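You operate a simulated robot arm through the tools that you are given. There is no shell and no other tool.

You run a simulated two-armed robot. Do the job below in one go: nothing can be reset, and whatever is moved stays where it is left.

Task
Test the air line at 6 bar, then shut it off and vent it.
Fine: turn the air on, set the knob, wait for the gauge; knob back to 0 at the end; leave the other controls.
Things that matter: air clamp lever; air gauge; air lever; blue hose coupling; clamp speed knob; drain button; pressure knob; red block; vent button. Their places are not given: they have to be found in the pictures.

Only the result counts: the job must be done as asked and must still hold three seconds after the hand-in. Knocking over, shifting, dropping, spilling or breaking anything else fails it.

Robot
Two 6-joint arms with two-finger parallel grippers on one trunk that stands fixed in place. Base frame: the origin is at the foot of the trunk, x ahead of it, y to its left, z up. Units: mm, degrees, N and s.
The left shoulder is at [280, 185, 1180], the right one opposite. With the tool pointing down near the work surface each hand reaches from about 540 to 880 mm from the base axis, measured 20 degrees to its own side. Payload 1.57 kg a hand.
The tool frame of a hand sits at the grasp point between the pads (the TCP): z along the fingers, y along the line on which they close. The tips reach 30 mm beyond it. The gripper opens to 80 mm. The fingers are 17 mm wide and 12 mm thick; the gripper's body (40 by 82 mm) begins 80 mm behind the TCP.
Orientation is told as [roll, pitch, yaw] about the base's x, y, z axes, in that order, counted from this pose: with the fingers straight down and closing along the base's y, the tool's x points along the base's -x, its y along +y and its z along -z.

Tools
- The arms move only by the tool nudge_tool. It takes "left_series", "right_series" or both (then of equal length, played together; a hand with none holds still); each is a list of rows, each a list of 6 numbers: the shift along the tool's x, y, z in mm, then the turn, a rotation vector about the tool's x, y, z in degrees. In form: [[tx, ty, tz, wx, wy, wz], ...]. A call has 1 to 20 rows; each row shifts and turns the commanded pose from where the row before left it, along the tool's axes as they then stand. "left_jaw" and "right_jaw" are, for a hand that has rows, the opening in per cent of the stroke, from 0 (shut) to 100 (fully open), set as the call begins (left out, the last holds). Rows are played at 5 a second. More than 50 mm and 8.6 degrees between two rows, or a gripper value outside its range, and nothing of the call is played. Where a pose cannot be reached the arm comes as near as it can. A force on the tool above 80 N (or 10 N above the force at the start of the call, whichever is more), or a blocked arm, ends the call early, and 0.2 s more pass. Each finger travels about 153 mm/s and halts on what it meets, pressing with about 36 N; the grip force reading is that of the motor and also rises with nothing between the fingers. The clock runs only during rows and for 0.2 s after the last one: add rows that do not move to give the fingers time. It gives the time, the measured TCP pose, the force on the tool (base axes), the opening and the grip force at its end, in the units of the frame above (readings bear some noise), with the torque about the TCP (base axes, N m) and any sound that the robot's microphone picked up.
- Cameras (640 x 400 px; columns grow to the right, rows downward): "scene" is now at [244.8, -4.8, 1626.7]; the picture's right is [-0.06, -1.00, 0.00], its down [-0.68, 0.04, -0.74] and it looks along [0.73, -0.04, -0.68] (base axes); focal length 324 px, centre (320, 200). "left" rides on the left gripper at [72, 7, -122] in its tool frame; the picture's right is [-0.09, 1.00, 0.00], its down [-0.84, -0.08, -0.54] and it looks along [-0.54, -0.05, 0.84] (tool axes); focal length 238 px, centre (320, 200). "right" rides on the right gripper at [72, -7, -122] in its tool frame; the picture's right is [0.09, 1.00, 0.00], its down [-0.84, 0.08, -0.54] and it looks along [-0.54, 0.05, 0.84] (tool axes); focal length 238 px, centre (320, 200).
- capture(camera): a new picture of that camera. The clock stands still meanwhile.
- raise_lower(by): slides the trunk up (or, below 0, down) by that many mm; the arms and the scene camera ride with it, the base frame stays. It gives what a move gives, with no picture.
- turn_head(pan, tilt): turns the head with the scene camera to pan (to the left, within 86 degrees either way) and tilt (down, from -29 to 69), counted from straight ahead of the robot. It gives what a move gives.
- point_at(camera, pixels): for up to 12 pixels [column, row] of the newest picture of that camera ("zoom" is the newest enlarged one), the place [x, y, z] in the base frame of the surface seen there, good to about 2 mm. The clock stands still meanwhile.
- close_up(camera, box): a new picture of the part [left, top, right, bottom] of that camera's present view, enlarged. The clock stands still meanwhile.
- close_job(): hands the job in; it is judged then, once.

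Unless the task says otherwise, let go and move clear before handing in.

The tools are called after "Emit:" as name(argument=value, ...) on one line, values as JSON. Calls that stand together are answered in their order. nudge_tool: Moves the arms, as the interface text tells. Its arguments: {"type":"object","properties":{"left_series":{"type":"array","items":{"type":"array","items":{"type":"number"}}},"left_jaw":{"type":"number"},"right_series":{"type":"array","items":{"type":"array","items":{"type":"number"}}},"right_jaw":{"type":"number"}},"required":[]} The other tools are called the same way: raise_lower (by) slides the trunk up or down; turn_head (pan, tilt) turns the head that bears the scene camera; capture (camera) takes a picture; point_at (camera, pixels) gives the place of the surface under pixels of a picture; close_up (camera, box) takes an enlarged picture of a part of a camera's view; close_job () hands the job in.

At the start:

```text
time_s: 0.0
left_tool_pos: [572.3, 171.1, 1361.0]
left_tcp_rot: [0.1, 0.0, 0.0]
left_ft_force: [-0.2, 0.2, -0.1]
left_ft_torque: [-0.05, 0.0, 0.04]
left_opening: 80.3
left_gripper_force: 0.1
right_tool_pos: [535.1, -291.6, 1293.0]
right_tcp_rot: [0.1, 0.0, 0.0]
right_ft_force: [-0.5, 0.1, -0.4]
right_ft_torque: [0.01, 0.0, -0.03]
right_opening: 80.0
right_gripper_force: 0.0
trunk travel left (down, up): [-875.0, 115.0]
head pan, tilt: [-3.3, 42.6]
```

scene: 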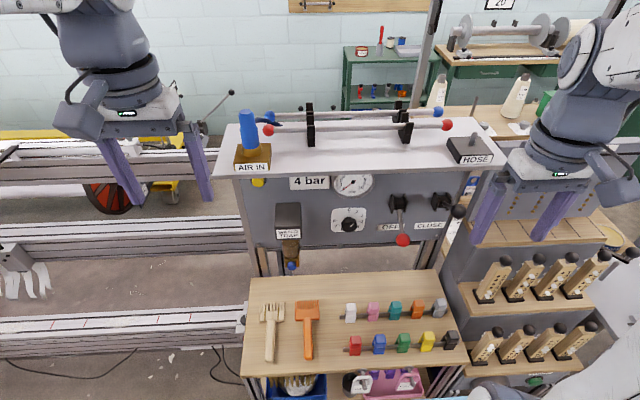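
right: 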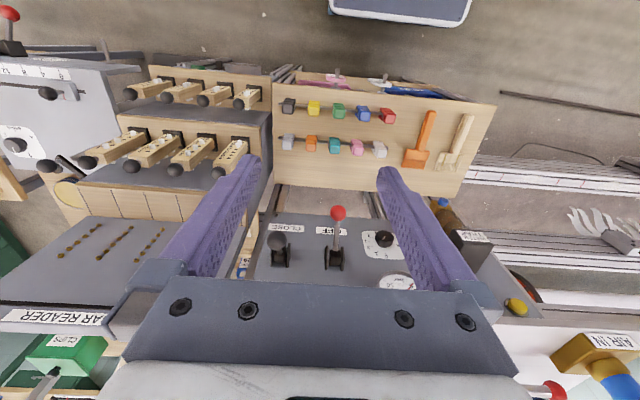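
left: 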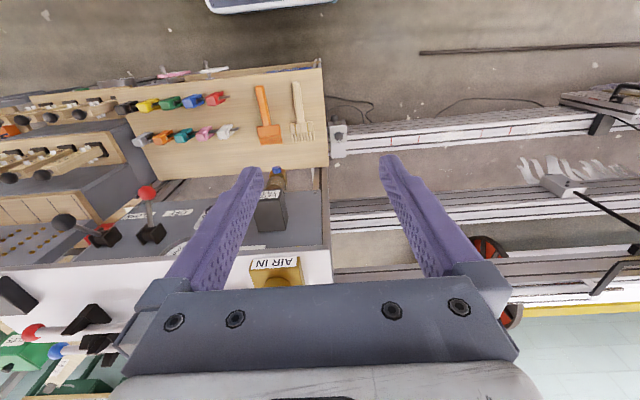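

The scene shows a panel with an AIR IN block at (252,150), a gauge at (353,184), a knob at (348,222) and levers at (400,220) and (450,210). I'll take enlarged views to read the labels.

Emit:
close_up(camera="scene", box=[220, 90, 510, 280])

Emit:
close_up(camera="scene", box=[320, 160, 480, 260])

Emit:
close_up(camera="right", box=[240, 180, 480, 330])

```text
2.11 times, centred on (365, 185) of scene
```

zoom: 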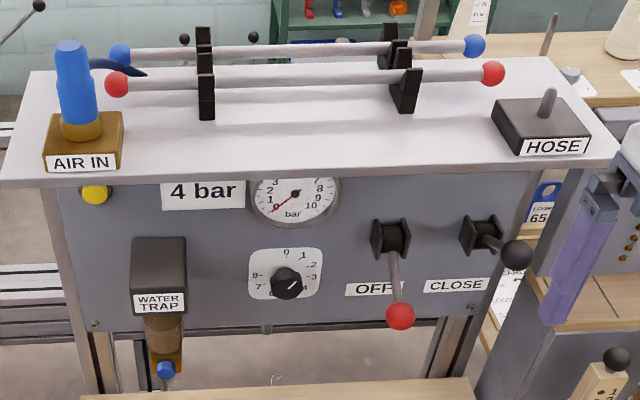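

```text
4.00 times, centred on (400, 210) of scene
```

zoom: 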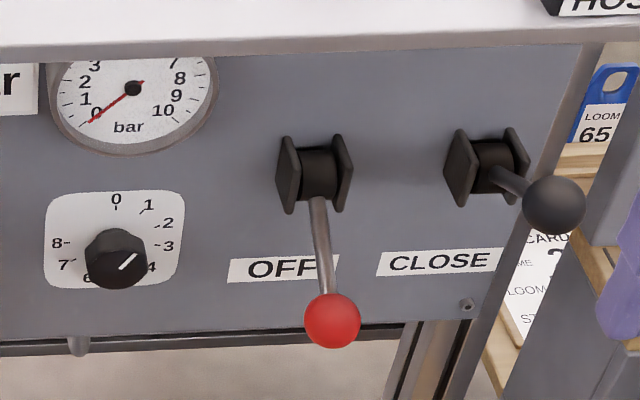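

```text
2.67 times, centred on (360, 255) of right
```

zoom: 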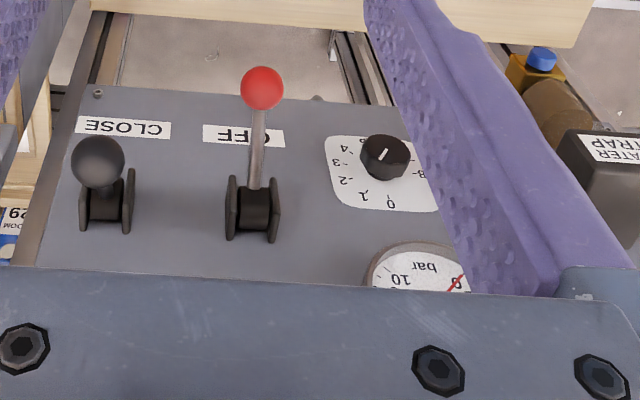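

The close-ups show an OFF lever with a red ball, a CLOSE lever with a black ball, a 0–8 knob, a gauge at 0, a yellow button at the panel's left, and a blue button under the water trap. I'll look closer at each, and look around for other knobs.

Emit:
close_up(camera="scene", box=[320, 195, 376, 240])

Emit:
close_up(camera="scene", box=[230, 160, 330, 280])

Emit:
close_up(camera="right", box=[0, 40, 200, 220])

Emit:
close_up(camera="left", box=[0, 160, 320, 360])

Emit:
turn_head(pan=-45, tilt=42)

Emit:
capture(camera="scene")

```text
8.89 times, centred on (348, 218) of scene
```

zoom: 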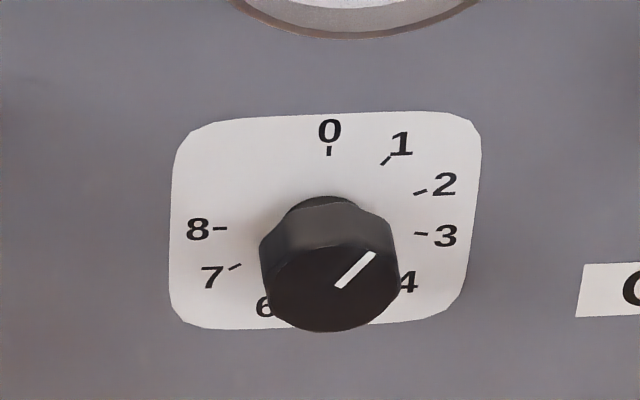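

```text
3.33 times, centred on (280, 220) of scene
```

zoom: 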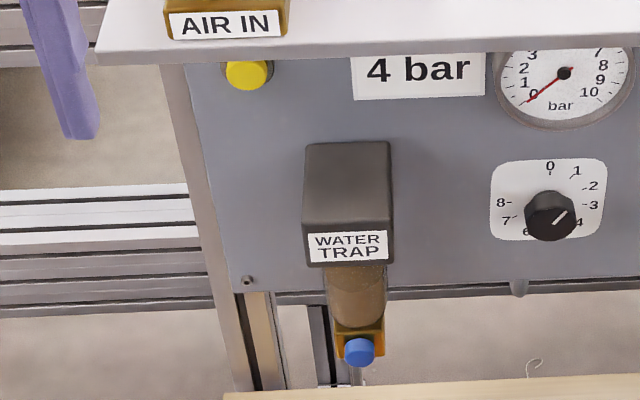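

```text
2.22 times, centred on (100, 130) of right
```

zoom: 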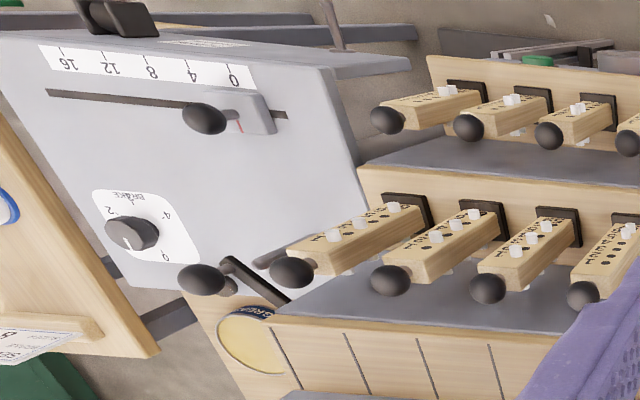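

```text
2.00 times, centred on (160, 260) of left
```

zoom: 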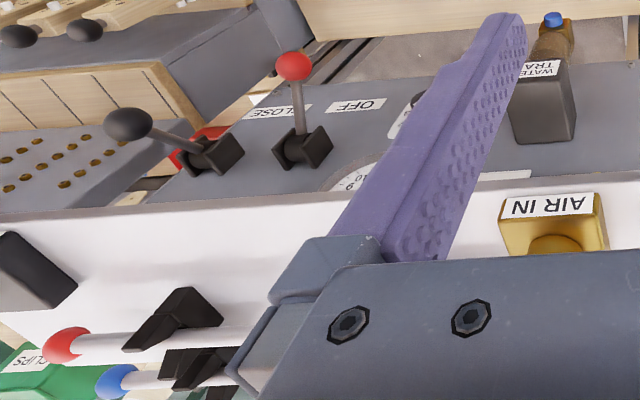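

```text
time_s: 1.1
left_tool_pos: [571.8, 171.9, 1360.9]
left_tcp_rot: [0.0, 0.0, -0.1]
left_ft_force: [0.2, -0.5, 0.2]
left_ft_torque: [0.01, -0.02, -0.03]
left_opening: 80.0
left_gripper_force: 0.0
right_tool_pos: [533.3, -291.4, 1293.5]
right_tcp_rot: [0.0, 0.0, 0.0]
right_ft_force: [0.2, 0.3, -0.2]
right_ft_torque: [-0.02, -0.03, -0.02]
right_opening: 80.2
right_gripper_force: 0.1
trunk travel left (down, up): [-875.0, 115.0]
head pan, tilt: [-45.0, 42.0]
```

```text
taken
```

scene: 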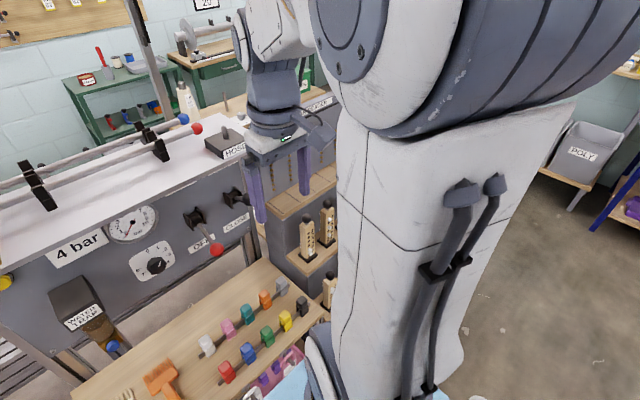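

The head view to the right shows nothing new except the robot's own arm; the panel's knob under the gauge is the pressure knob. I'll turn the head back to see the panel and measure points.

Emit:
turn_head(pan=-8, tilt=45)

Emit:
capture(camera="scene")

Emit:
close_up(camera="scene", box=[170, 90, 490, 290])

```text
time_s: 2.1
left_tool_pos: [573.1, 171.2, 1362.2]
left_tcp_rot: [0.0, 0.0, 0.0]
left_ft_force: [-0.1, 0.6, -0.3]
left_ft_torque: [0.01, -0.06, -0.02]
left_opening: 80.0
left_gripper_force: 0.1
right_tool_pos: [535.2, -290.2, 1292.9]
right_tcp_rot: [0.0, 0.0, 0.0]
right_ft_force: [-0.5, 1.0, 0.0]
right_ft_torque: [0.01, 0.0, -0.01]
right_opening: 79.9
right_gripper_force: 0.0
trunk travel left (down, up): [-875.0, 115.0]
head pan, tilt: [-8.0, 45.0]
```

```text
taken
```

scene: 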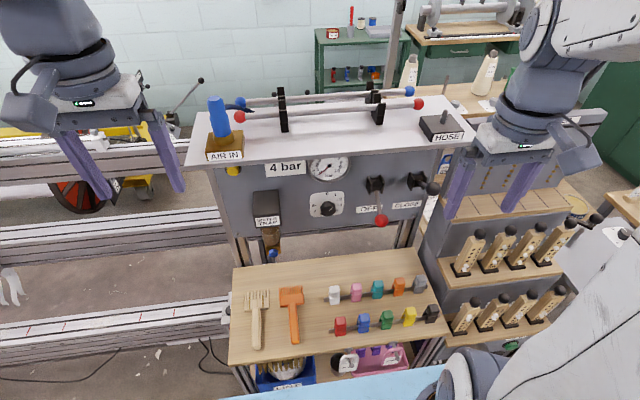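

```text
2.00 times, centred on (330, 190) of scene
```

zoom: 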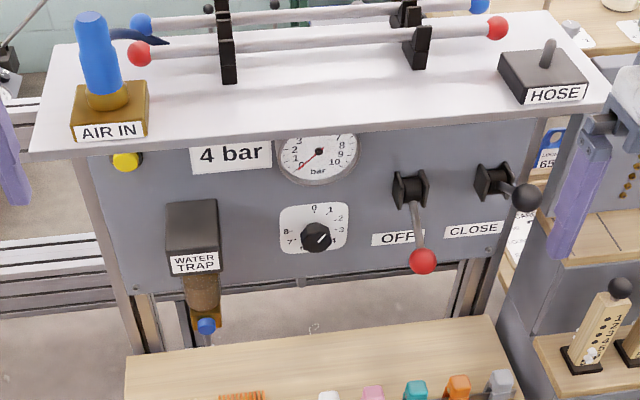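

Emit:
point_at(camera="zoom", pixels=[[316, 238], [325, 228], [314, 212], [285, 233], [410, 190], [417, 235], [423, 261], [495, 180], [525, 198], [126, 162], [318, 155], [207, 326]])

Emit:
point_at(camera="zoom", pixels=[[150, 210], [260, 270], [360, 220], [470, 260], [300, 130], [500, 115], [190, 240], [110, 260], [398, 238], [475, 230], [230, 160], [340, 290]])

```text
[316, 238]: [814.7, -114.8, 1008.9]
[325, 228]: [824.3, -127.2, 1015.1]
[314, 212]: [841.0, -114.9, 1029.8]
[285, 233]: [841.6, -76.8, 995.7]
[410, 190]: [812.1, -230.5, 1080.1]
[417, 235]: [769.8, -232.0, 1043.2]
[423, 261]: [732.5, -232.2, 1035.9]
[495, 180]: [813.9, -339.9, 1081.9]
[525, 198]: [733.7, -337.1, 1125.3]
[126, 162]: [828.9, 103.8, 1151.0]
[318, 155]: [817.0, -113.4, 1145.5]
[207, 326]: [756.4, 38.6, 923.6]
```

```text
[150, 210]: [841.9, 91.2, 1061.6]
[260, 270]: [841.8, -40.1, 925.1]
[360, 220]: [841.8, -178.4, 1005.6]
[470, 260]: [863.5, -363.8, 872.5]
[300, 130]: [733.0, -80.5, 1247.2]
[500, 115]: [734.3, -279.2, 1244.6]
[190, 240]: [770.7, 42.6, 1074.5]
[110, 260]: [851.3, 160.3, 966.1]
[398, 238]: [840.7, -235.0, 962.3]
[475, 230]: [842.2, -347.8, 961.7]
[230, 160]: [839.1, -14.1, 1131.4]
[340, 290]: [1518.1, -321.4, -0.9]
```

Point readings put the panel at x≈842, the knob face at (815,-115,1009), the red-ball air lever ball at about (733,-232,1036) and the yellow button at (829,104,1151). I'll bring the left hand in front of the yellow button with the fingers pointing forward, to view it with its camera.

Emit:
nudge_tool(left_series=[[-20, -17, 37, 0, 0, 0], [-20, -17, 37, 0, 0, 0], [-20, -17, 37, 0, 0, 0], [0, 0, 0, 0, -8.2, 0], [0, 0, 0, 0, -8.2, 0], [0, 0, 0, 0, -8.2, 0], [0, 0, 0, 0, -8.2, 0], [0, 0, 0, 0, -8.2, 0], [0, 0, 0, 0, -8.2, 0], [0, 0, 0, 0, -8.2, 0], [0, 0, 0, 0, -8.2, 0], [0, 0, 0, 0, -8.2, 0], [0, 0, 0, 0, -8.2, 0], [0, 0, 0, 0, -8, 0], [0, 0, 0, 0, 0, 0], [0, 0, 0, 0, 0, 0]], left_jaw=0)

Emit:
capture(camera="scene")

Emit:
capture(camera="left")

```text
time_s: 5.5
left_tool_pos: [725.3, 75.3, 1308.4]
left_tcp_rot: [68.1, -89.5, -67.9]
left_ft_force: [-0.4, 1.0, 0.5]
left_ft_torque: [0.0, 0.0, 0.0]
left_opening: 0.0
left_gripper_force: 21.3
left hand out of reach, approached as far as the arm can: row 9, 10, 11, 12, 13, 14
right_tool_pos: [535.5, -291.5, 1293.2]
right_tcp_rot: [0.0, 0.0, 0.0]
right_ft_force: [-0.7, 0.6, 0.4]
right_ft_torque: [-0.01, -0.02, 0.0]
right_opening: 80.2
right_gripper_force: 0.1
trunk travel left (down, up): [-875.0, 115.0]
head pan, tilt: [-8.0, 45.0]
```

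```text
taken
```

scene: 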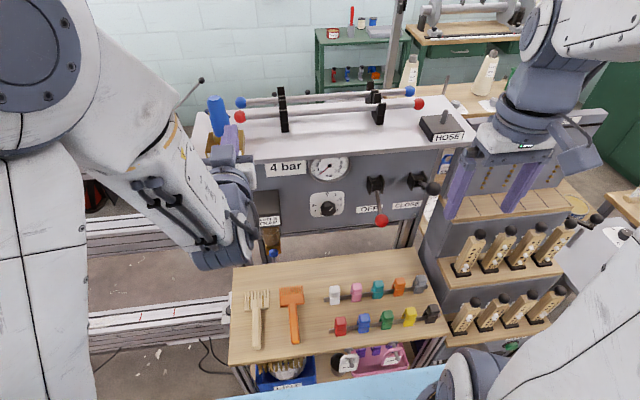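

```text
taken
```

left: 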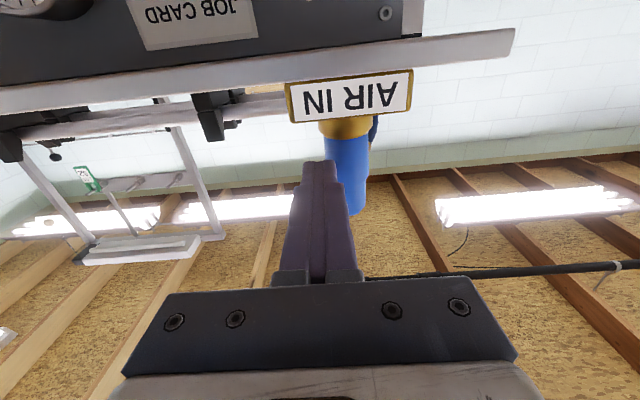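

The left hand could not reach the horizontal pose that close in, and stopped at (725,75,1308) near the AIR IN block at (220,145). I'll measure what is around it before I back it off.

Emit:
point_at(camera="scene", pixels=[[217, 115], [213, 150], [230, 135], [245, 158], [200, 150], [438, 125], [340, 325], [380, 285], [260, 320], [240, 340], [430, 300], [400, 360]])

Emit:
close_up(camera="scene", box=[180, 80, 300, 180])

```text
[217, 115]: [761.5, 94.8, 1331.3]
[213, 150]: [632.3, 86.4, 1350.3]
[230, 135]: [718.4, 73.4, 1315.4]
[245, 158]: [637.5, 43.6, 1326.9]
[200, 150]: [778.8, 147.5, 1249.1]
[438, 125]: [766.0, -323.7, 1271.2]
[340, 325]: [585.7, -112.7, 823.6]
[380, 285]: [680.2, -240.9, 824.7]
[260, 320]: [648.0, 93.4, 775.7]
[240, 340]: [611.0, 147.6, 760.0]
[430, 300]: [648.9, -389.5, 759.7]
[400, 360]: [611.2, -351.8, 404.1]
```

```text
4.00 times, centred on (240, 130) of scene
```

zoom: 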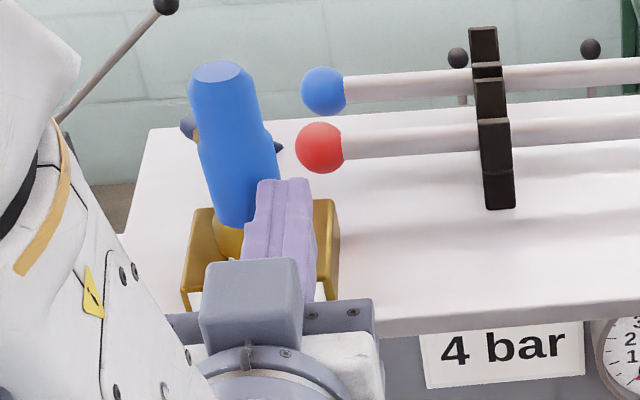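

The closed fingers are right in front of the blue coupling (zoom (235,150)) without touching it, since the force is near zero. I'll make a small 10 mm retreat to learn how the commanded pose behaves.

Emit:
nudge_tool(left_series=[[0, 0, -10, 0, 0, 0], [0, 0, 0, 0, 0, 0]])

```text
time_s: 6.1
left_tool_pos: [722.7, 71.0, 1308.8]
left_tcp_rot: [62.8, -89.8, -62.7]
left_ft_force: [0.4, -0.4, -0.2]
left_ft_torque: [0.0, 0.02, 0.01]
left_opening: 0.0
left_gripper_force: 21.6
left hand out of reach, approached as far as the arm can: row 1
right_tool_pos: [535.3, -291.7, 1292.2]
right_tcp_rot: [0.0, -0.1, 0.0]
right_ft_force: [0.6, 0.9, 1.1]
right_ft_torque: [-0.01, 0.02, -0.02]
right_opening: 80.0
right_gripper_force: 0.0
trunk travel left (down, up): [-875.0, 115.0]
head pan, tilt: [-8.0, 45.0]
```

The commanded pose follows the reached pose. I'll tilt the fingers back down while retreating along the tool axis, which takes them up and away from the coupling.

Emit:
nudge_tool(left_series=[[-5, 0, 0, 0, 8.2, 0], [-3, 0, -5, 0, 8.2, 0], [0, 0, -15, 0, 8.2, 0], [0, 0, -15, 0, 8.2, 0], [0, 0, -15, 0, 8.2, 0], [0, 0, -20, 0, 8.2, 0], [0, 0, 0, 0, 0, 0]])

Emit:
capture(camera="scene")

```text
time_s: 7.7
left_tool_pos: [663.3, 71.4, 1350.7]
left_tcp_rot: [0.0, -40.9, -0.1]
left_ft_force: [0.0, 0.3, -0.8]
left_ft_torque: [-0.01, -0.01, -0.02]
left_opening: 0.0
left_gripper_force: 21.0
right_tool_pos: [534.2, -291.6, 1293.4]
right_tcp_rot: [0.1, 0.0, 0.0]
right_ft_force: [-0.2, -0.8, 0.2]
right_ft_torque: [0.0, 0.03, 0.02]
right_opening: 80.3
right_gripper_force: 0.1
trunk travel left (down, up): [-875.0, 115.0]
head pan, tilt: [-8.0, 45.0]
```

```text
taken
```

scene: 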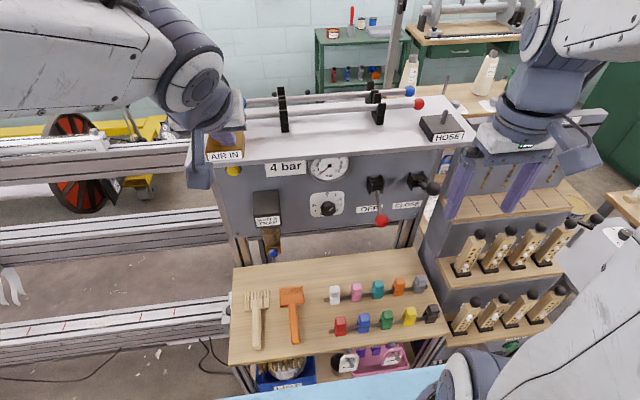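

The left hand is now clear at (663,71,1351), pitched -41. Before I slide the trunk down for better reach and view, I'll check what lies below the arms.

Emit:
turn_head(pan=0, tilt=68)

Emit:
capture(camera="scene")

Emit:
capture(camera="left")

Emit:
point_at(camera="scene", pixels=[[320, 390], [320, 300], [450, 330], [200, 300], [120, 200], [520, 250], [320, 200], [250, 380], [400, 250]])

```text
time_s: 8.6
left_tool_pos: [662.4, 70.3, 1349.0]
left_tcp_rot: [0.1, -40.9, 0.0]
left_ft_force: [-0.5, 0.2, 0.2]
left_ft_torque: [0.04, -0.02, 0.01]
left_opening: 0.0
left_gripper_force: 21.7
right_tool_pos: [534.3, -290.1, 1293.8]
right_tcp_rot: [0.0, 0.0, 0.1]
right_ft_force: [0.0, 0.6, -0.5]
right_ft_torque: [-0.02, 0.03, 0.0]
right_opening: 80.4
right_gripper_force: 0.1
trunk travel left (down, up): [-875.0, 115.0]
head pan, tilt: [0.0, 68.0]
```

```text
taken
```

scene: 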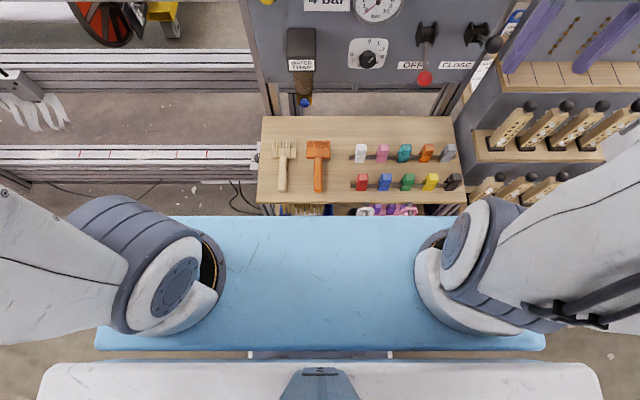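

```text
taken
```

left: 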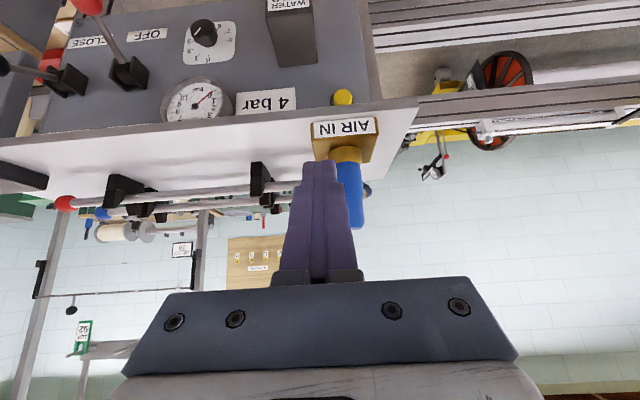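

```text
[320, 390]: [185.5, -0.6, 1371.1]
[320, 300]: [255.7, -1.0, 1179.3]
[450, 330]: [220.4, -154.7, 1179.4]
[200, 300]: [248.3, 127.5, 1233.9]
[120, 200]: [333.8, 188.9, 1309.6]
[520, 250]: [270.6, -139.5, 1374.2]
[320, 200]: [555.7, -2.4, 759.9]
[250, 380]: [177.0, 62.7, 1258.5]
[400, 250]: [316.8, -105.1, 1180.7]
```

The blue plate is the robot's own shoulder plate at z 1179, and the bench in front tops out near z 825, so there is free space below both hands. I'll lower the trunk by 300 mm and look at the panel again.

Emit:
raise_lower(by=-300)

Emit:
turn_head(pan=-8, tilt=22)

Emit:
capture(camera="scene")

Emit:
capture(camera="left")

Emit:
capture(camera="right")

```text
time_s: 11.6
left_tool_pos: [664.0, 70.9, 1050.3]
left_tcp_rot: [-0.1, -40.8, 0.0]
left_ft_force: [-0.1, 0.2, 0.0]
left_ft_torque: [0.01, 0.0, 0.0]
left_opening: 0.1
left_gripper_force: 21.3
right_tool_pos: [534.1, -291.1, 992.9]
right_tcp_rot: [0.0, 0.0, 0.0]
right_ft_force: [0.0, -0.9, 0.0]
right_ft_torque: [0.0, 0.0, -0.01]
right_opening: 80.0
right_gripper_force: 0.1
trunk travel left (down, up): [-575.0, 415.0]
head pan, tilt: [0.0, 68.0]
```

```text
time_s: 12.7
left_tool_pos: [663.0, 70.3, 1050.5]
left_tcp_rot: [0.0, -40.8, 0.0]
left_ft_force: [0.2, 0.8, 0.2]
left_ft_torque: [-0.03, 0.02, -0.02]
left_opening: 0.0
left_gripper_force: 21.2
right_tool_pos: [535.2, -290.7, 993.5]
right_tcp_rot: [0.0, 0.0, 0.0]
right_ft_force: [0.4, -0.1, -0.4]
right_ft_torque: [-0.01, 0.01, -0.04]
right_opening: 80.0
right_gripper_force: 0.0
trunk travel left (down, up): [-575.0, 415.0]
head pan, tilt: [-8.0, 22.0]
```

```text
taken
```

scene: 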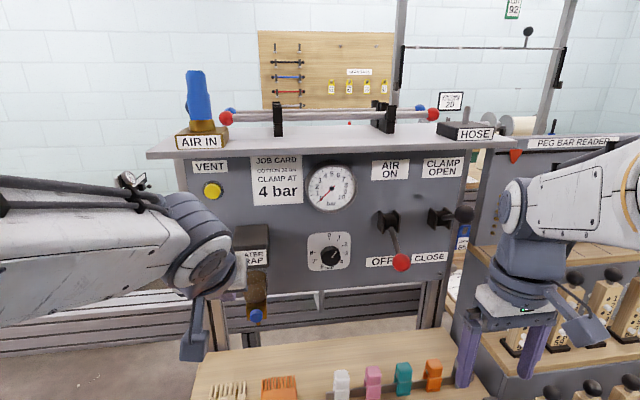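

```text
taken
```

left: 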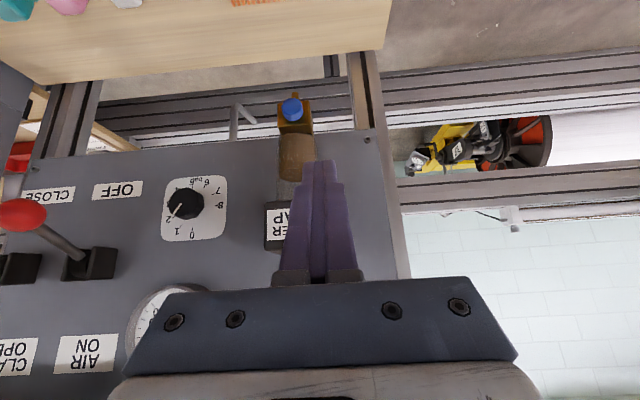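

```text
taken
```

right: 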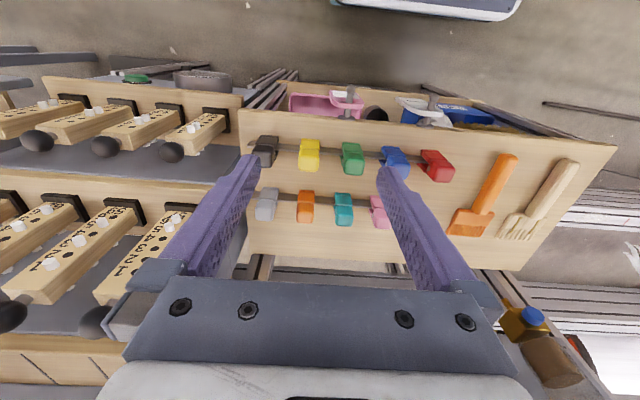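

The view is now clear: VENT label over the yellow button at (212,190), AIR ON above the red-ball lever and OFF below, and CLAMP OPEN/CLOSE for the black one. I'll enlarge the knob, gauge and card.

Emit:
close_up(camera="scene", box=[240, 140, 480, 290])

Emit:
close_up(camera="scene", box=[298, 225, 362, 275])

Emit:
close_up(camera="left", box=[140, 160, 250, 250])

```text
2.67 times, centred on (360, 215) of scene
```

zoom: 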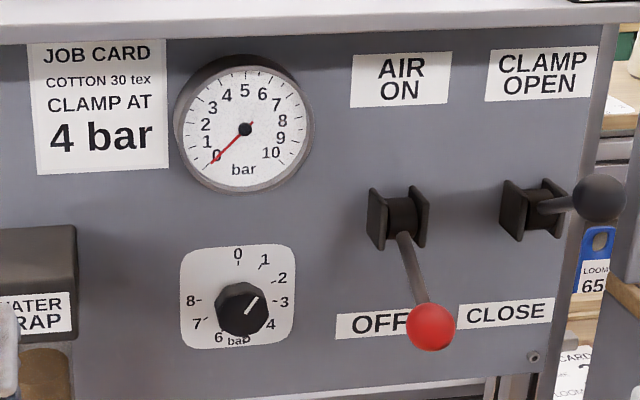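

```text
8.00 times, centred on (330, 250) of scene
```

zoom: 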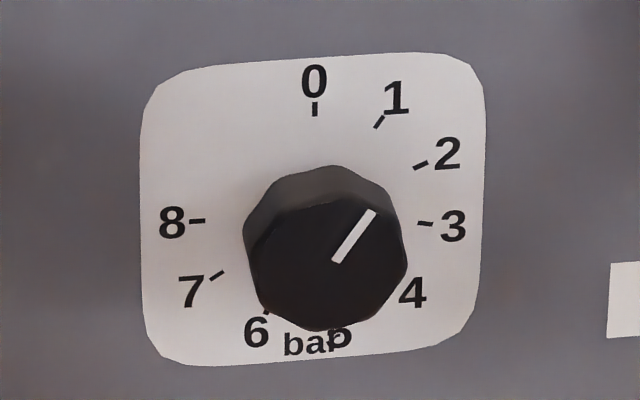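

```text
4.44 times, centred on (195, 205) of left
```

zoom: 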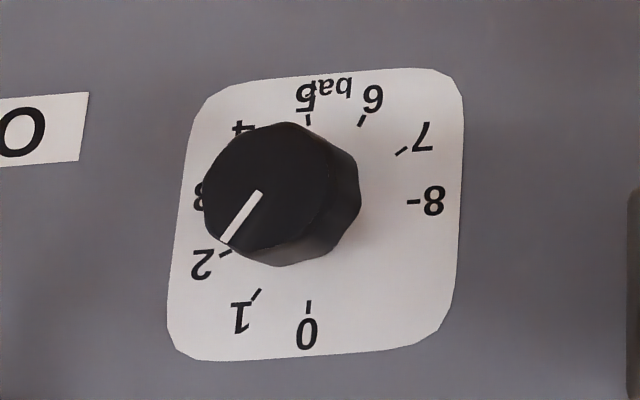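

The knob's mark points to 1, the gauge reads 0, and the job card's "4 bar" is only for clamping. I'll measure the air lever, knob and vent button more exactly from this view.

Emit:
close_up(camera="scene", box=[360, 190, 480, 280])

Emit:
point_at(camera="scene", pixels=[[401, 262], [393, 262], [409, 262], [401, 254], [401, 270], [395, 240], [388, 222], [332, 256], [324, 256], [339, 256], [212, 190], [331, 188]])

Emit:
point_at(camera="scene", pixels=[[203, 190], [220, 190], [212, 182], [212, 198], [463, 214], [455, 214], [471, 214], [440, 216], [250, 235], [256, 315], [320, 130], [320, 145]])

```text
4.44 times, centred on (420, 235) of scene
```

zoom: 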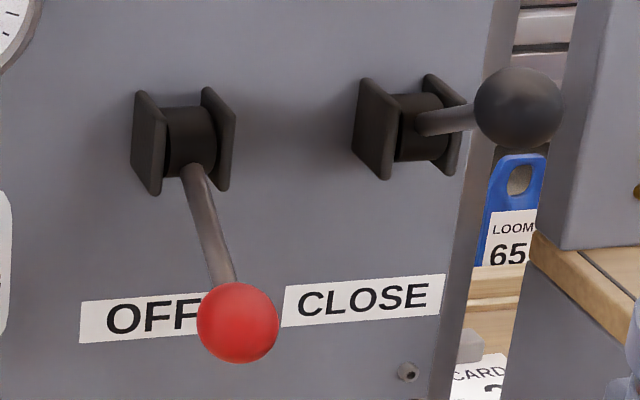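

```text
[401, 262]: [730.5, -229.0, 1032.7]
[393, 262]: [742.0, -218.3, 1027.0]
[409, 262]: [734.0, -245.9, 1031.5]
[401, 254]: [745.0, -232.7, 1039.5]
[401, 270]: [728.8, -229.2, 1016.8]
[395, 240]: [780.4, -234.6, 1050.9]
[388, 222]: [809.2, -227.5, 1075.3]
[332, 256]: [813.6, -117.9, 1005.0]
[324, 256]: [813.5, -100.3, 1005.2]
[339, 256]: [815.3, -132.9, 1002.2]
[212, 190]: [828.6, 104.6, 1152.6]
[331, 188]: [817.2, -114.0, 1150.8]
```

```text
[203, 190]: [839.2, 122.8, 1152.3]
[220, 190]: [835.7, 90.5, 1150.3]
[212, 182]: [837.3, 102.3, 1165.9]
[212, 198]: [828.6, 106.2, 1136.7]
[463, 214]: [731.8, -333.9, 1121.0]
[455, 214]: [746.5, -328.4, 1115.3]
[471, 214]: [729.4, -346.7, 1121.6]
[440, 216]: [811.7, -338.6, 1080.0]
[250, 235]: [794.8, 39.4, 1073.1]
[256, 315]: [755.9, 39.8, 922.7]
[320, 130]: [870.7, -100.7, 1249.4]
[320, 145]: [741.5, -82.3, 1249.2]
```

The air lever's ball centre is about (746,-232,1025), with its pivot near (824,-232,1070), so ON should put the ball near z 1115. I'll check where the right arm's links are relative to the side shelves before moving it.

Emit:
point_at(camera="scene", pixels=[[580, 210], [630, 200], [520, 200], [515, 300], [480, 270], [515, 345], [560, 330], [595, 275], [500, 380], [470, 350], [150, 240], [200, 240]])

Emit:
turn_head(pan=-50, tilt=30)

Emit:
capture(camera="scene")

```text
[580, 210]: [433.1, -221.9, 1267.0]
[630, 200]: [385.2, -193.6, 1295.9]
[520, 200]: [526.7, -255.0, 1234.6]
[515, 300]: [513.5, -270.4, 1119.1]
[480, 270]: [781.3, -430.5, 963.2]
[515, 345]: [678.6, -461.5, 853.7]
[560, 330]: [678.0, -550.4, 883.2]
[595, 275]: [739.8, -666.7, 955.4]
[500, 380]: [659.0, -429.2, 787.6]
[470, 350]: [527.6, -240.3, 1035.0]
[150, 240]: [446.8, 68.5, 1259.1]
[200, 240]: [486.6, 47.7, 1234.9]
```

```text
time_s: 13.8
left_tool_pos: [663.9, 70.8, 1050.2]
left_tcp_rot: [0.1, -40.8, 0.1]
left_ft_force: [0.3, -0.3, 0.4]
left_ft_torque: [-0.02, 0.03, 0.0]
left_opening: 0.0
left_gripper_force: 20.4
right_tool_pos: [534.8, -291.5, 992.8]
right_tcp_rot: [0.0, 0.0, 0.1]
right_ft_force: [-0.3, 0.3, 0.0]
right_ft_torque: [0.01, 0.02, 0.0]
right_opening: 79.8
right_gripper_force: 0.0
trunk travel left (down, up): [-575.0, 415.0]
head pan, tilt: [-50.0, 30.0]
```

```text
taken
```

scene: 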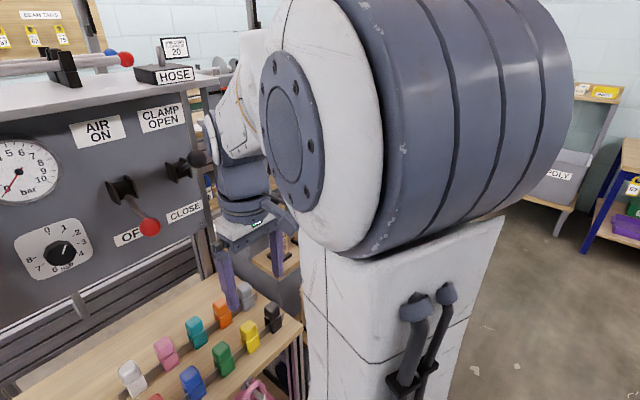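

The right elbow is high and clear of the shelves. I'll bring the right hand, open, to a pre-grasp above and in front of the red ball, pitched about -50.

Emit:
nudge_tool(right_series=[[-26, 15, -27, 0, 0, 0], [-26, 15, -27, 0, 0, 0], [-26, 15, -27, 0, 0, 0], [-27, 14.5, -26, 0, 0, 0], [0, 0, 0, 0, -8.4, 0], [0, 0, 0, 0, -8.4, 0], [0, 0, 0, 0, -8.4, 0], [0, 0, 0, 0, -8.4, 0], [0, 0, 0, 0, -8.4, 0], [0, 0, 0, 0, -8, 0], [0, 0, 0, 0, 0, 0]], right_jaw=100)

Emit:
turn_head(pan=-8, tilt=22)

Emit:
capture(camera="scene")

Emit:
capture(camera="right")

```text
time_s: 16.2
left_tool_pos: [663.7, 69.5, 1050.8]
left_tcp_rot: [0.0, -40.8, 0.0]
left_ft_force: [0.2, 0.6, 0.9]
left_ft_torque: [0.01, 0.02, 0.0]
left_opening: 0.0
left_gripper_force: 21.0
right_tool_pos: [664.9, -237.8, 1095.4]
right_tcp_rot: [0.0, -50.0, 0.0]
right_ft_force: [-0.3, 0.7, 0.5]
right_ft_torque: [-0.01, 0.01, -0.01]
right_opening: 79.9
right_gripper_force: 0.1
right hand out of reach, approached as far as the arm can: row 9, 10
trunk travel left (down, up): [-575.0, 415.0]
head pan, tilt: [-50.0, 30.0]
```

```text
time_s: 17.3
left_tool_pos: [663.5, 69.8, 1050.8]
left_tcp_rot: [0.0, -40.8, 0.0]
left_ft_force: [0.9, 0.6, -0.4]
left_ft_torque: [-0.01, 0.02, 0.0]
left_opening: 0.1
left_gripper_force: 21.4
right_tool_pos: [665.9, -238.4, 1095.0]
right_tcp_rot: [0.0, -50.1, 0.0]
right_ft_force: [0.2, 0.1, -0.2]
right_ft_torque: [0.01, -0.02, -0.01]
right_opening: 79.9
right_gripper_force: 0.1
trunk travel left (down, up): [-575.0, 415.0]
head pan, tilt: [-8.0, 22.0]
```

```text
taken
```

scene: 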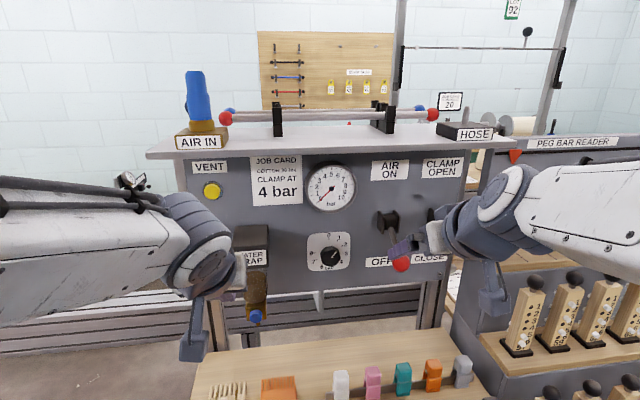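

```text
taken
```

right: 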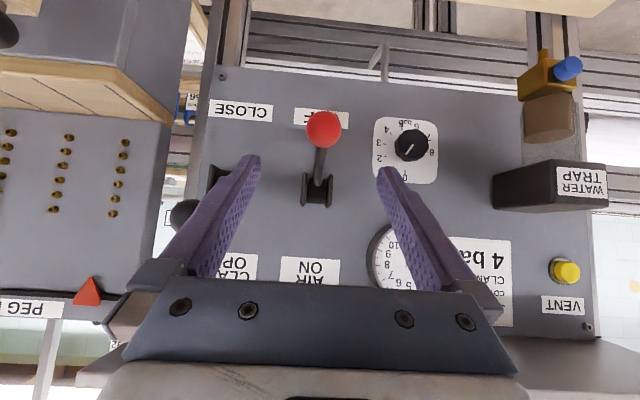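

The right hand stopped at (665,-238,1095), pitch -50, with the red ball between its open fingers at (323,128) in the right view. I'll verify the ball's place with this camera.

Emit:
point_at(camera="right", pixels=[[323, 129], [310, 129], [336, 129], [323, 116], [323, 142], [318, 165], [317, 185]])

Emit:
close_up(camera="right", box=[260, 90, 390, 220])

```text
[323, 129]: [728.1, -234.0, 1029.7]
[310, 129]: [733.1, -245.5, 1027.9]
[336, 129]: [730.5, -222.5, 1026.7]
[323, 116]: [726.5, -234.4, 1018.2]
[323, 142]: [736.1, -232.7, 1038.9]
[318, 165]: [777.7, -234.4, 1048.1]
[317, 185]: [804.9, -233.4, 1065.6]
```

```text
3.08 times, centred on (325, 155) of right
```

zoom: 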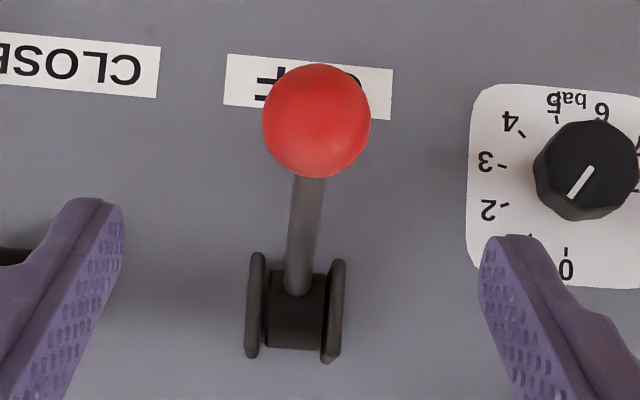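

The ball centre is confirmed at about (745,-233,1025). I'll advance the open hand so the ball sits between the pads.

Emit:
nudge_tool(right_series=[[0.5, 1.2, 24.7, 0, 0, 0], [0.5, 1.2, 24.7, 0, 0, 0], [0.5, 1.2, 24.7, 0, 0, 0], [0.5, 1.2, 24.7, 0, 0, 0], [0, 0, 0, 0, 0, 0]])

Emit:
capture(camera="right")

Emit:
close_up(camera="scene", box=[300, 140, 540, 290])

```text
time_s: 18.5
left_tool_pos: [662.2, 69.8, 1049.6]
left_tcp_rot: [-0.1, -40.8, 0.0]
left_ft_force: [-0.5, 0.0, 0.5]
left_ft_torque: [-0.01, 0.0, -0.01]
left_opening: 0.1
left_gripper_force: 21.2
right_tool_pos: [741.4, -234.4, 1031.8]
right_tcp_rot: [0.0, -50.0, 0.0]
right_ft_force: [0.1, 0.0, 0.4]
right_ft_torque: [0.0, -0.02, 0.02]
right_opening: 79.9
right_gripper_force: 0.0
trunk travel left (down, up): [-575.0, 415.0]
head pan, tilt: [-8.0, 22.0]
```

```text
taken
```

right: 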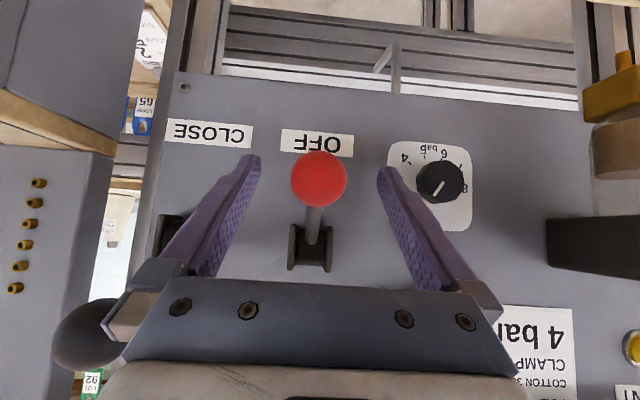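

```text
2.67 times, centred on (420, 215) of scene
```

zoom: 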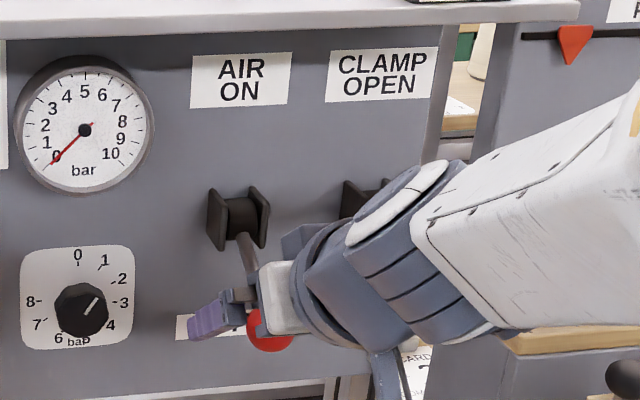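

The red ball is centred between the pads (320,178 in the right view). The black ball at (85,335) may be near my wrist links, so I'll measure the clearance before I move.

Emit:
point_at(camera="zoom", pixels=[[310, 240], [350, 205], [400, 215], [440, 180], [465, 170], [330, 260], [360, 190], [285, 290], [300, 300], [345, 340], [460, 350], [470, 280]])

Emit:
point_at(camera="right", pixels=[[85, 335], [70, 350], [110, 310], [90, 380], [130, 290]])

```text
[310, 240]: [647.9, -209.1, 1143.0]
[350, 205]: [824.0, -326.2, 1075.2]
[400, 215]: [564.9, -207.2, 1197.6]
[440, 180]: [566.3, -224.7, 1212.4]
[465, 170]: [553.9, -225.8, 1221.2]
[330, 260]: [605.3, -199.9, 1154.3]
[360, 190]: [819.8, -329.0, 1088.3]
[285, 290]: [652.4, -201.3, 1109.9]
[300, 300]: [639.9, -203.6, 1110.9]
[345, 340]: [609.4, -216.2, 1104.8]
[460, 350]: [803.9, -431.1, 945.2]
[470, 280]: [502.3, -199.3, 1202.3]
```

```text
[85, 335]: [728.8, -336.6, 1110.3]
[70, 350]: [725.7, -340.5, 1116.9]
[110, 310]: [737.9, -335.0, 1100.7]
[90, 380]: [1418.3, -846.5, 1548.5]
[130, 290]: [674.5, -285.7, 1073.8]
```

Clearances are fine: the wrist is at x<650, and the black ball is at x 729, y -337. I'll close on the red ball.

Emit:
nudge_tool(right_series=[[0, 0, 0, 0, 0, 0], [0, 0, 0, 0, 0, 0], [0, 0, 0, 0, 0, 0]], right_jaw=0)

Emit:
capture(camera="right")

```text
time_s: 19.3
left_tool_pos: [663.3, 70.7, 1049.4]
left_tcp_rot: [0.0, -40.8, 0.0]
left_ft_force: [0.2, -0.2, -1.1]
left_ft_torque: [0.0, 0.0, 0.0]
left_opening: 0.2
left_gripper_force: 21.4
right_tool_pos: [741.9, -234.8, 1032.7]
right_tcp_rot: [-0.1, -50.1, -0.1]
right_ft_force: [2.8, -9.8, -1.5]
right_ft_torque: [-0.17, 0.13, -0.09]
right_opening: 33.3
right_gripper_force: 41.6
trunk travel left (down, up): [-575.0, 415.0]
head pan, tilt: [-8.0, 22.0]
```

```text
taken
```

right: 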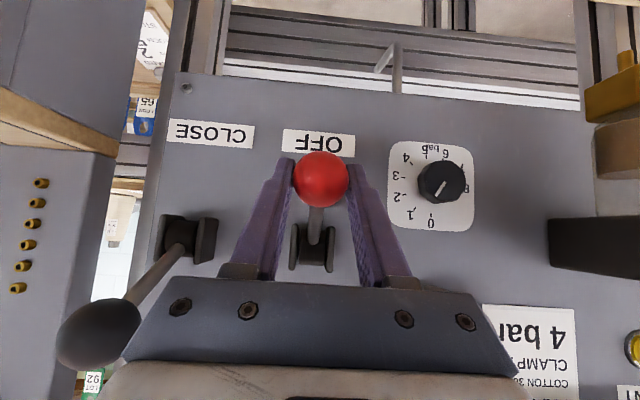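

The ball is gripped (33 mm opening). I'll swing it up along its arc, first half, and check the forces.

Emit:
nudge_tool(right_series=[[-6.6, -1, -14.2, 0, 0, 0], [-9.1, 0, -13, 0, 0, 0], [-11.1, 0, -11.2, 0, 0, 0]])

```text
time_s: 20.1
left_tool_pos: [663.7, 70.6, 1051.2]
left_tcp_rot: [0.0, -40.8, 0.0]
left_ft_force: [0.6, 0.0, -0.4]
left_ft_torque: [-0.04, 0.01, -0.01]
left_opening: 0.0
left_gripper_force: 21.7
right_tool_pos: [730.5, -234.9, 1082.4]
right_tcp_rot: [-0.3, -51.1, 0.1]
right_ft_force: [3.7, -5.7, 7.2]
right_ft_torque: [0.33, 0.71, 0.39]
right_opening: 2.3
right_gripper_force: 17.1
trunk travel left (down, up): [-575.0, 415.0]
head pan, tilt: [-8.0, 22.0]
```

The opening dropped to 2 mm, so the ball slipped out of the pads. I'll look at what happened.

Emit:
capture(camera="right")

Emit:
close_up(camera="scene", box=[300, 140, 540, 290])

```text
taken
```

right: 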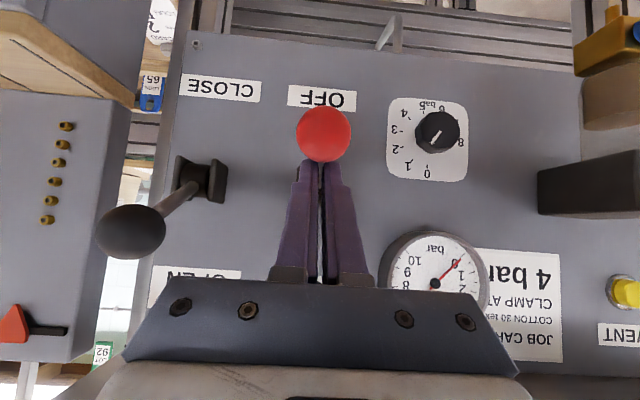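

```text
2.67 times, centred on (420, 215) of scene
```

zoom: 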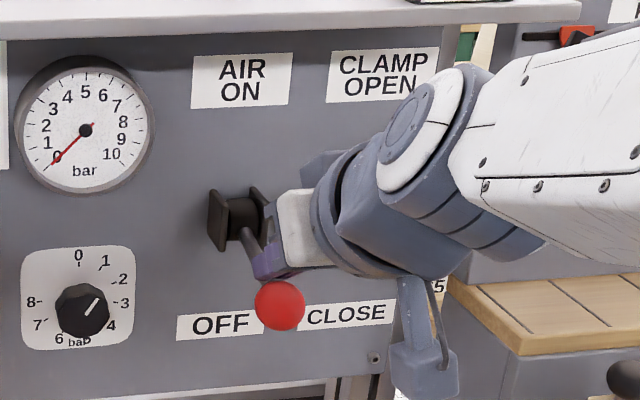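

The lever is stiff and the pads slid up off the ball, leaving the lever still at OFF. I'll push the ball up from below with closed fingers instead. First I'll back off, and raise the left hand a little.

Emit:
nudge_tool(right_series=[[0, 0, -30, 0, 0, 0], [0, 0, -30, 0, 0, 0], [0, 0, 0, 0, 0, 0]], right_jaw=0, left_series=[[-32.8, 0, -37.7, 0, 0, 0], [-32.8, 0, -37.7, 0, 0, 0], [0, 0, 0, 0, 0, 0]])

Emit:
raise_lower(by=-130)

Emit:
capture(camera="scene")

Emit:
capture(camera="right")

```text
time_s: 20.9
left_tool_pos: [664.9, 72.7, 1151.3]
left_tcp_rot: [0.0, -40.8, 0.0]
left_ft_force: [-1.0, -0.1, -0.1]
left_ft_torque: [-0.02, -0.03, 0.01]
left_opening: 0.1
left_gripper_force: 21.1
right_tool_pos: [683.8, -233.6, 1113.4]
right_tcp_rot: [-0.1, -50.0, -0.1]
right_ft_force: [0.1, -1.0, 0.0]
right_ft_torque: [0.0, -0.02, 0.0]
right_opening: 0.0
right_gripper_force: 21.7
trunk travel left (down, up): [-575.0, 415.0]
head pan, tilt: [-8.0, 22.0]
```

```text
time_s: 22.5
left_tool_pos: [665.4, 70.3, 1020.7]
left_tcp_rot: [0.1, -40.8, 0.0]
left_ft_force: [0.0, -0.4, 0.1]
left_ft_torque: [-0.02, -0.03, -0.02]
left_opening: 0.1
left_gripper_force: 20.9
right_tool_pos: [684.0, -233.3, 982.7]
right_tcp_rot: [0.0, -50.0, 0.0]
right_ft_force: [-1.3, 0.0, 0.3]
right_ft_torque: [-0.02, -0.02, 0.01]
right_opening: 0.0
right_gripper_force: 21.3
trunk travel left (down, up): [-445.0, 545.0]
head pan, tilt: [-8.0, 22.0]
```

```text
taken
```

scene: 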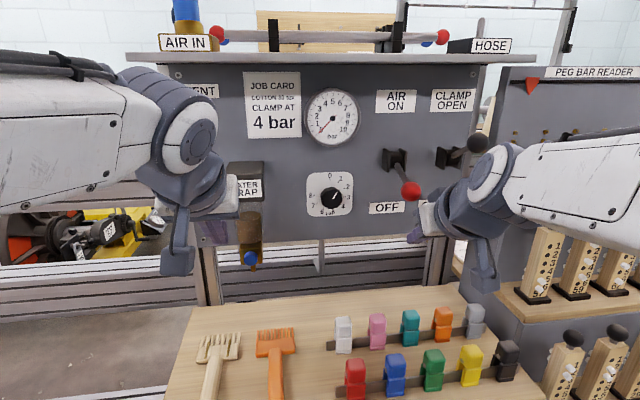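

```text
taken
```

right: 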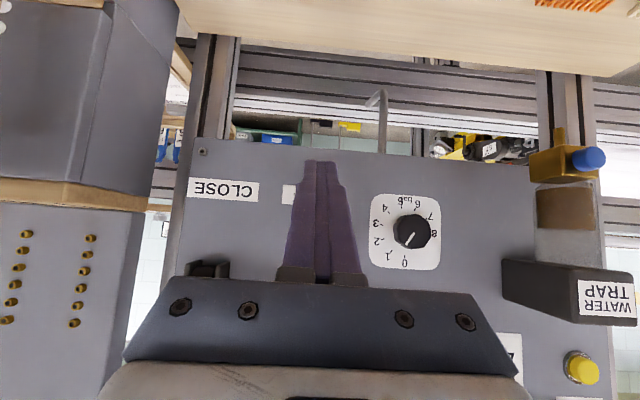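

The gripper is below and in front of the lever now. I'll confirm the ball's place from this height.

Emit:
point_at(camera="scene", pixels=[[411, 190], [411, 183], [411, 197], [402, 175], [396, 162], [478, 142], [412, 237], [430, 215]])

Emit:
close_up(camera="scene", box=[290, 80, 490, 260])

```text
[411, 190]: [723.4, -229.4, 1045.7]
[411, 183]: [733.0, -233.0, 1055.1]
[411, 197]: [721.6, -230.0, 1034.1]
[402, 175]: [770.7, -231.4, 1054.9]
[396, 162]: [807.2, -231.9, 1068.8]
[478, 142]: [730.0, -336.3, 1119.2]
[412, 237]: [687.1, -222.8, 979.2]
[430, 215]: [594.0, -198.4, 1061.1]
```

```text
2.22 times, centred on (390, 170) of scene
```

zoom: 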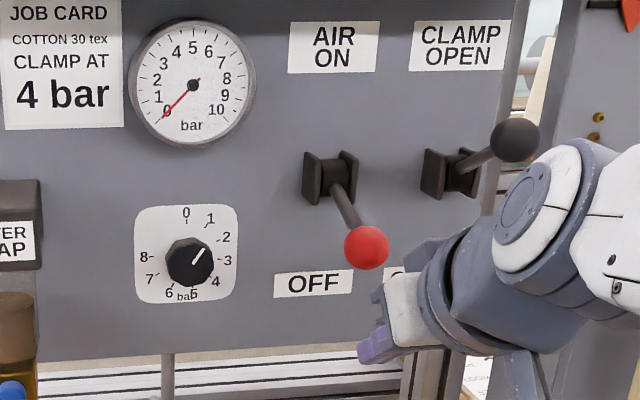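

The lever did move partway and holds by friction: the ball centre is now about (739,-232,1040). I'll tilt the right fingers to -72° and slide them under the ball.

Emit:
nudge_tool(right_series=[[0, 0, 0, 0, -7.4, 0], [0, 0, 0, 0, -7.4, 0], [0, 0, 0, 0, -7.4, 0], [-14.6, 0, 28.9, 0, 0, 0], [0, 0, 0, 0, 0, 0]])

Emit:
close_up(camera="scene", box=[290, 80, 490, 260])

Emit:
capture(camera="right")

```text
time_s: 23.7
left_tool_pos: [665.0, 72.1, 1022.1]
left_tcp_rot: [0.0, -40.8, -0.1]
left_ft_force: [-0.6, 0.5, -1.0]
left_ft_torque: [0.01, -0.02, 0.0]
left_opening: 0.0
left_gripper_force: 21.8
right_tool_pos: [722.0, -226.2, 982.8]
right_tcp_rot: [2.0, -66.0, 0.0]
right_ft_force: [0.2, 0.9, 0.5]
right_ft_torque: [-0.03, -0.02, 0.01]
right_opening: 0.0
right_gripper_force: 21.0
right hand out of reach, approached as far as the arm can: row 2, 3
trunk travel left (down, up): [-445.0, 545.0]
head pan, tilt: [-8.0, 22.0]
```

```text
2.22 times, centred on (390, 170) of scene
```

zoom: 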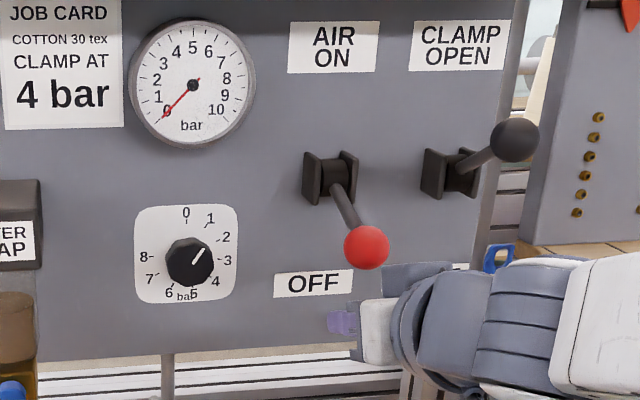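

```text
taken
```

right: 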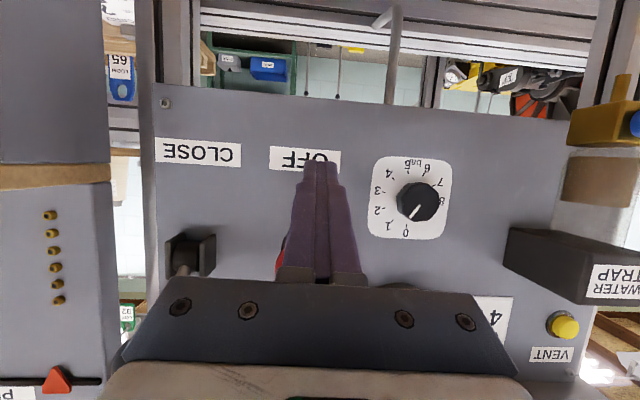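

The right fingers are now under the ball at (722,-226,983), pitch -66. I'll align y and push straight up, watching the force.

Emit:
nudge_tool(right_series=[[-8.2, -6.5, -3.7, 0, 0, 0], [-8.2, 0, -3.7, 0, 0, 0], [-8.2, 0, -3.7, 0, 0, 0], [-8.2, 0, -3.7, 0, 0, 0], [-8.2, 0, -3.7, 0, 0, 0], [-8.2, 0, -3.7, 0, 0, 0]])

Emit:
close_up(camera="scene", box=[290, 80, 490, 260])

```text
time_s: 25.1
left_tool_pos: [664.2, 70.7, 1020.1]
left_tcp_rot: [-0.1, -40.7, 0.0]
left_ft_force: [1.0, -0.2, -0.6]
left_ft_torque: [-0.01, 0.02, 0.03]
left_opening: 0.0
left_gripper_force: 21.5
right_tool_pos: [722.9, -232.3, 1038.6]
right_tcp_rot: [2.0, -66.1, -0.2]
right_ft_force: [-3.0, -1.9, -0.9]
right_ft_torque: [0.05, -0.03, -0.03]
right_opening: 0.0
right_gripper_force: 21.6
trunk travel left (down, up): [-445.0, 545.0]
head pan, tilt: [-8.0, 22.0]
```

```text
2.22 times, centred on (390, 170) of scene
```

zoom: 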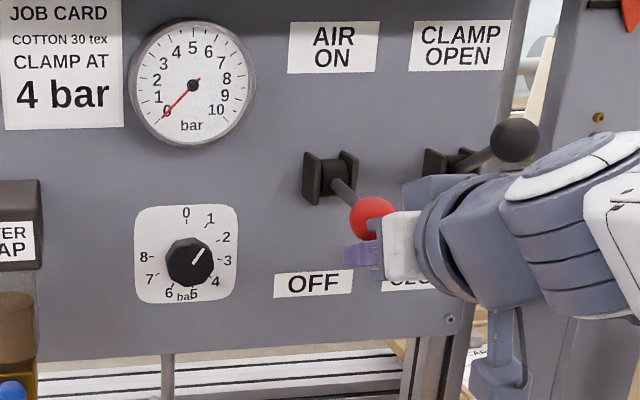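

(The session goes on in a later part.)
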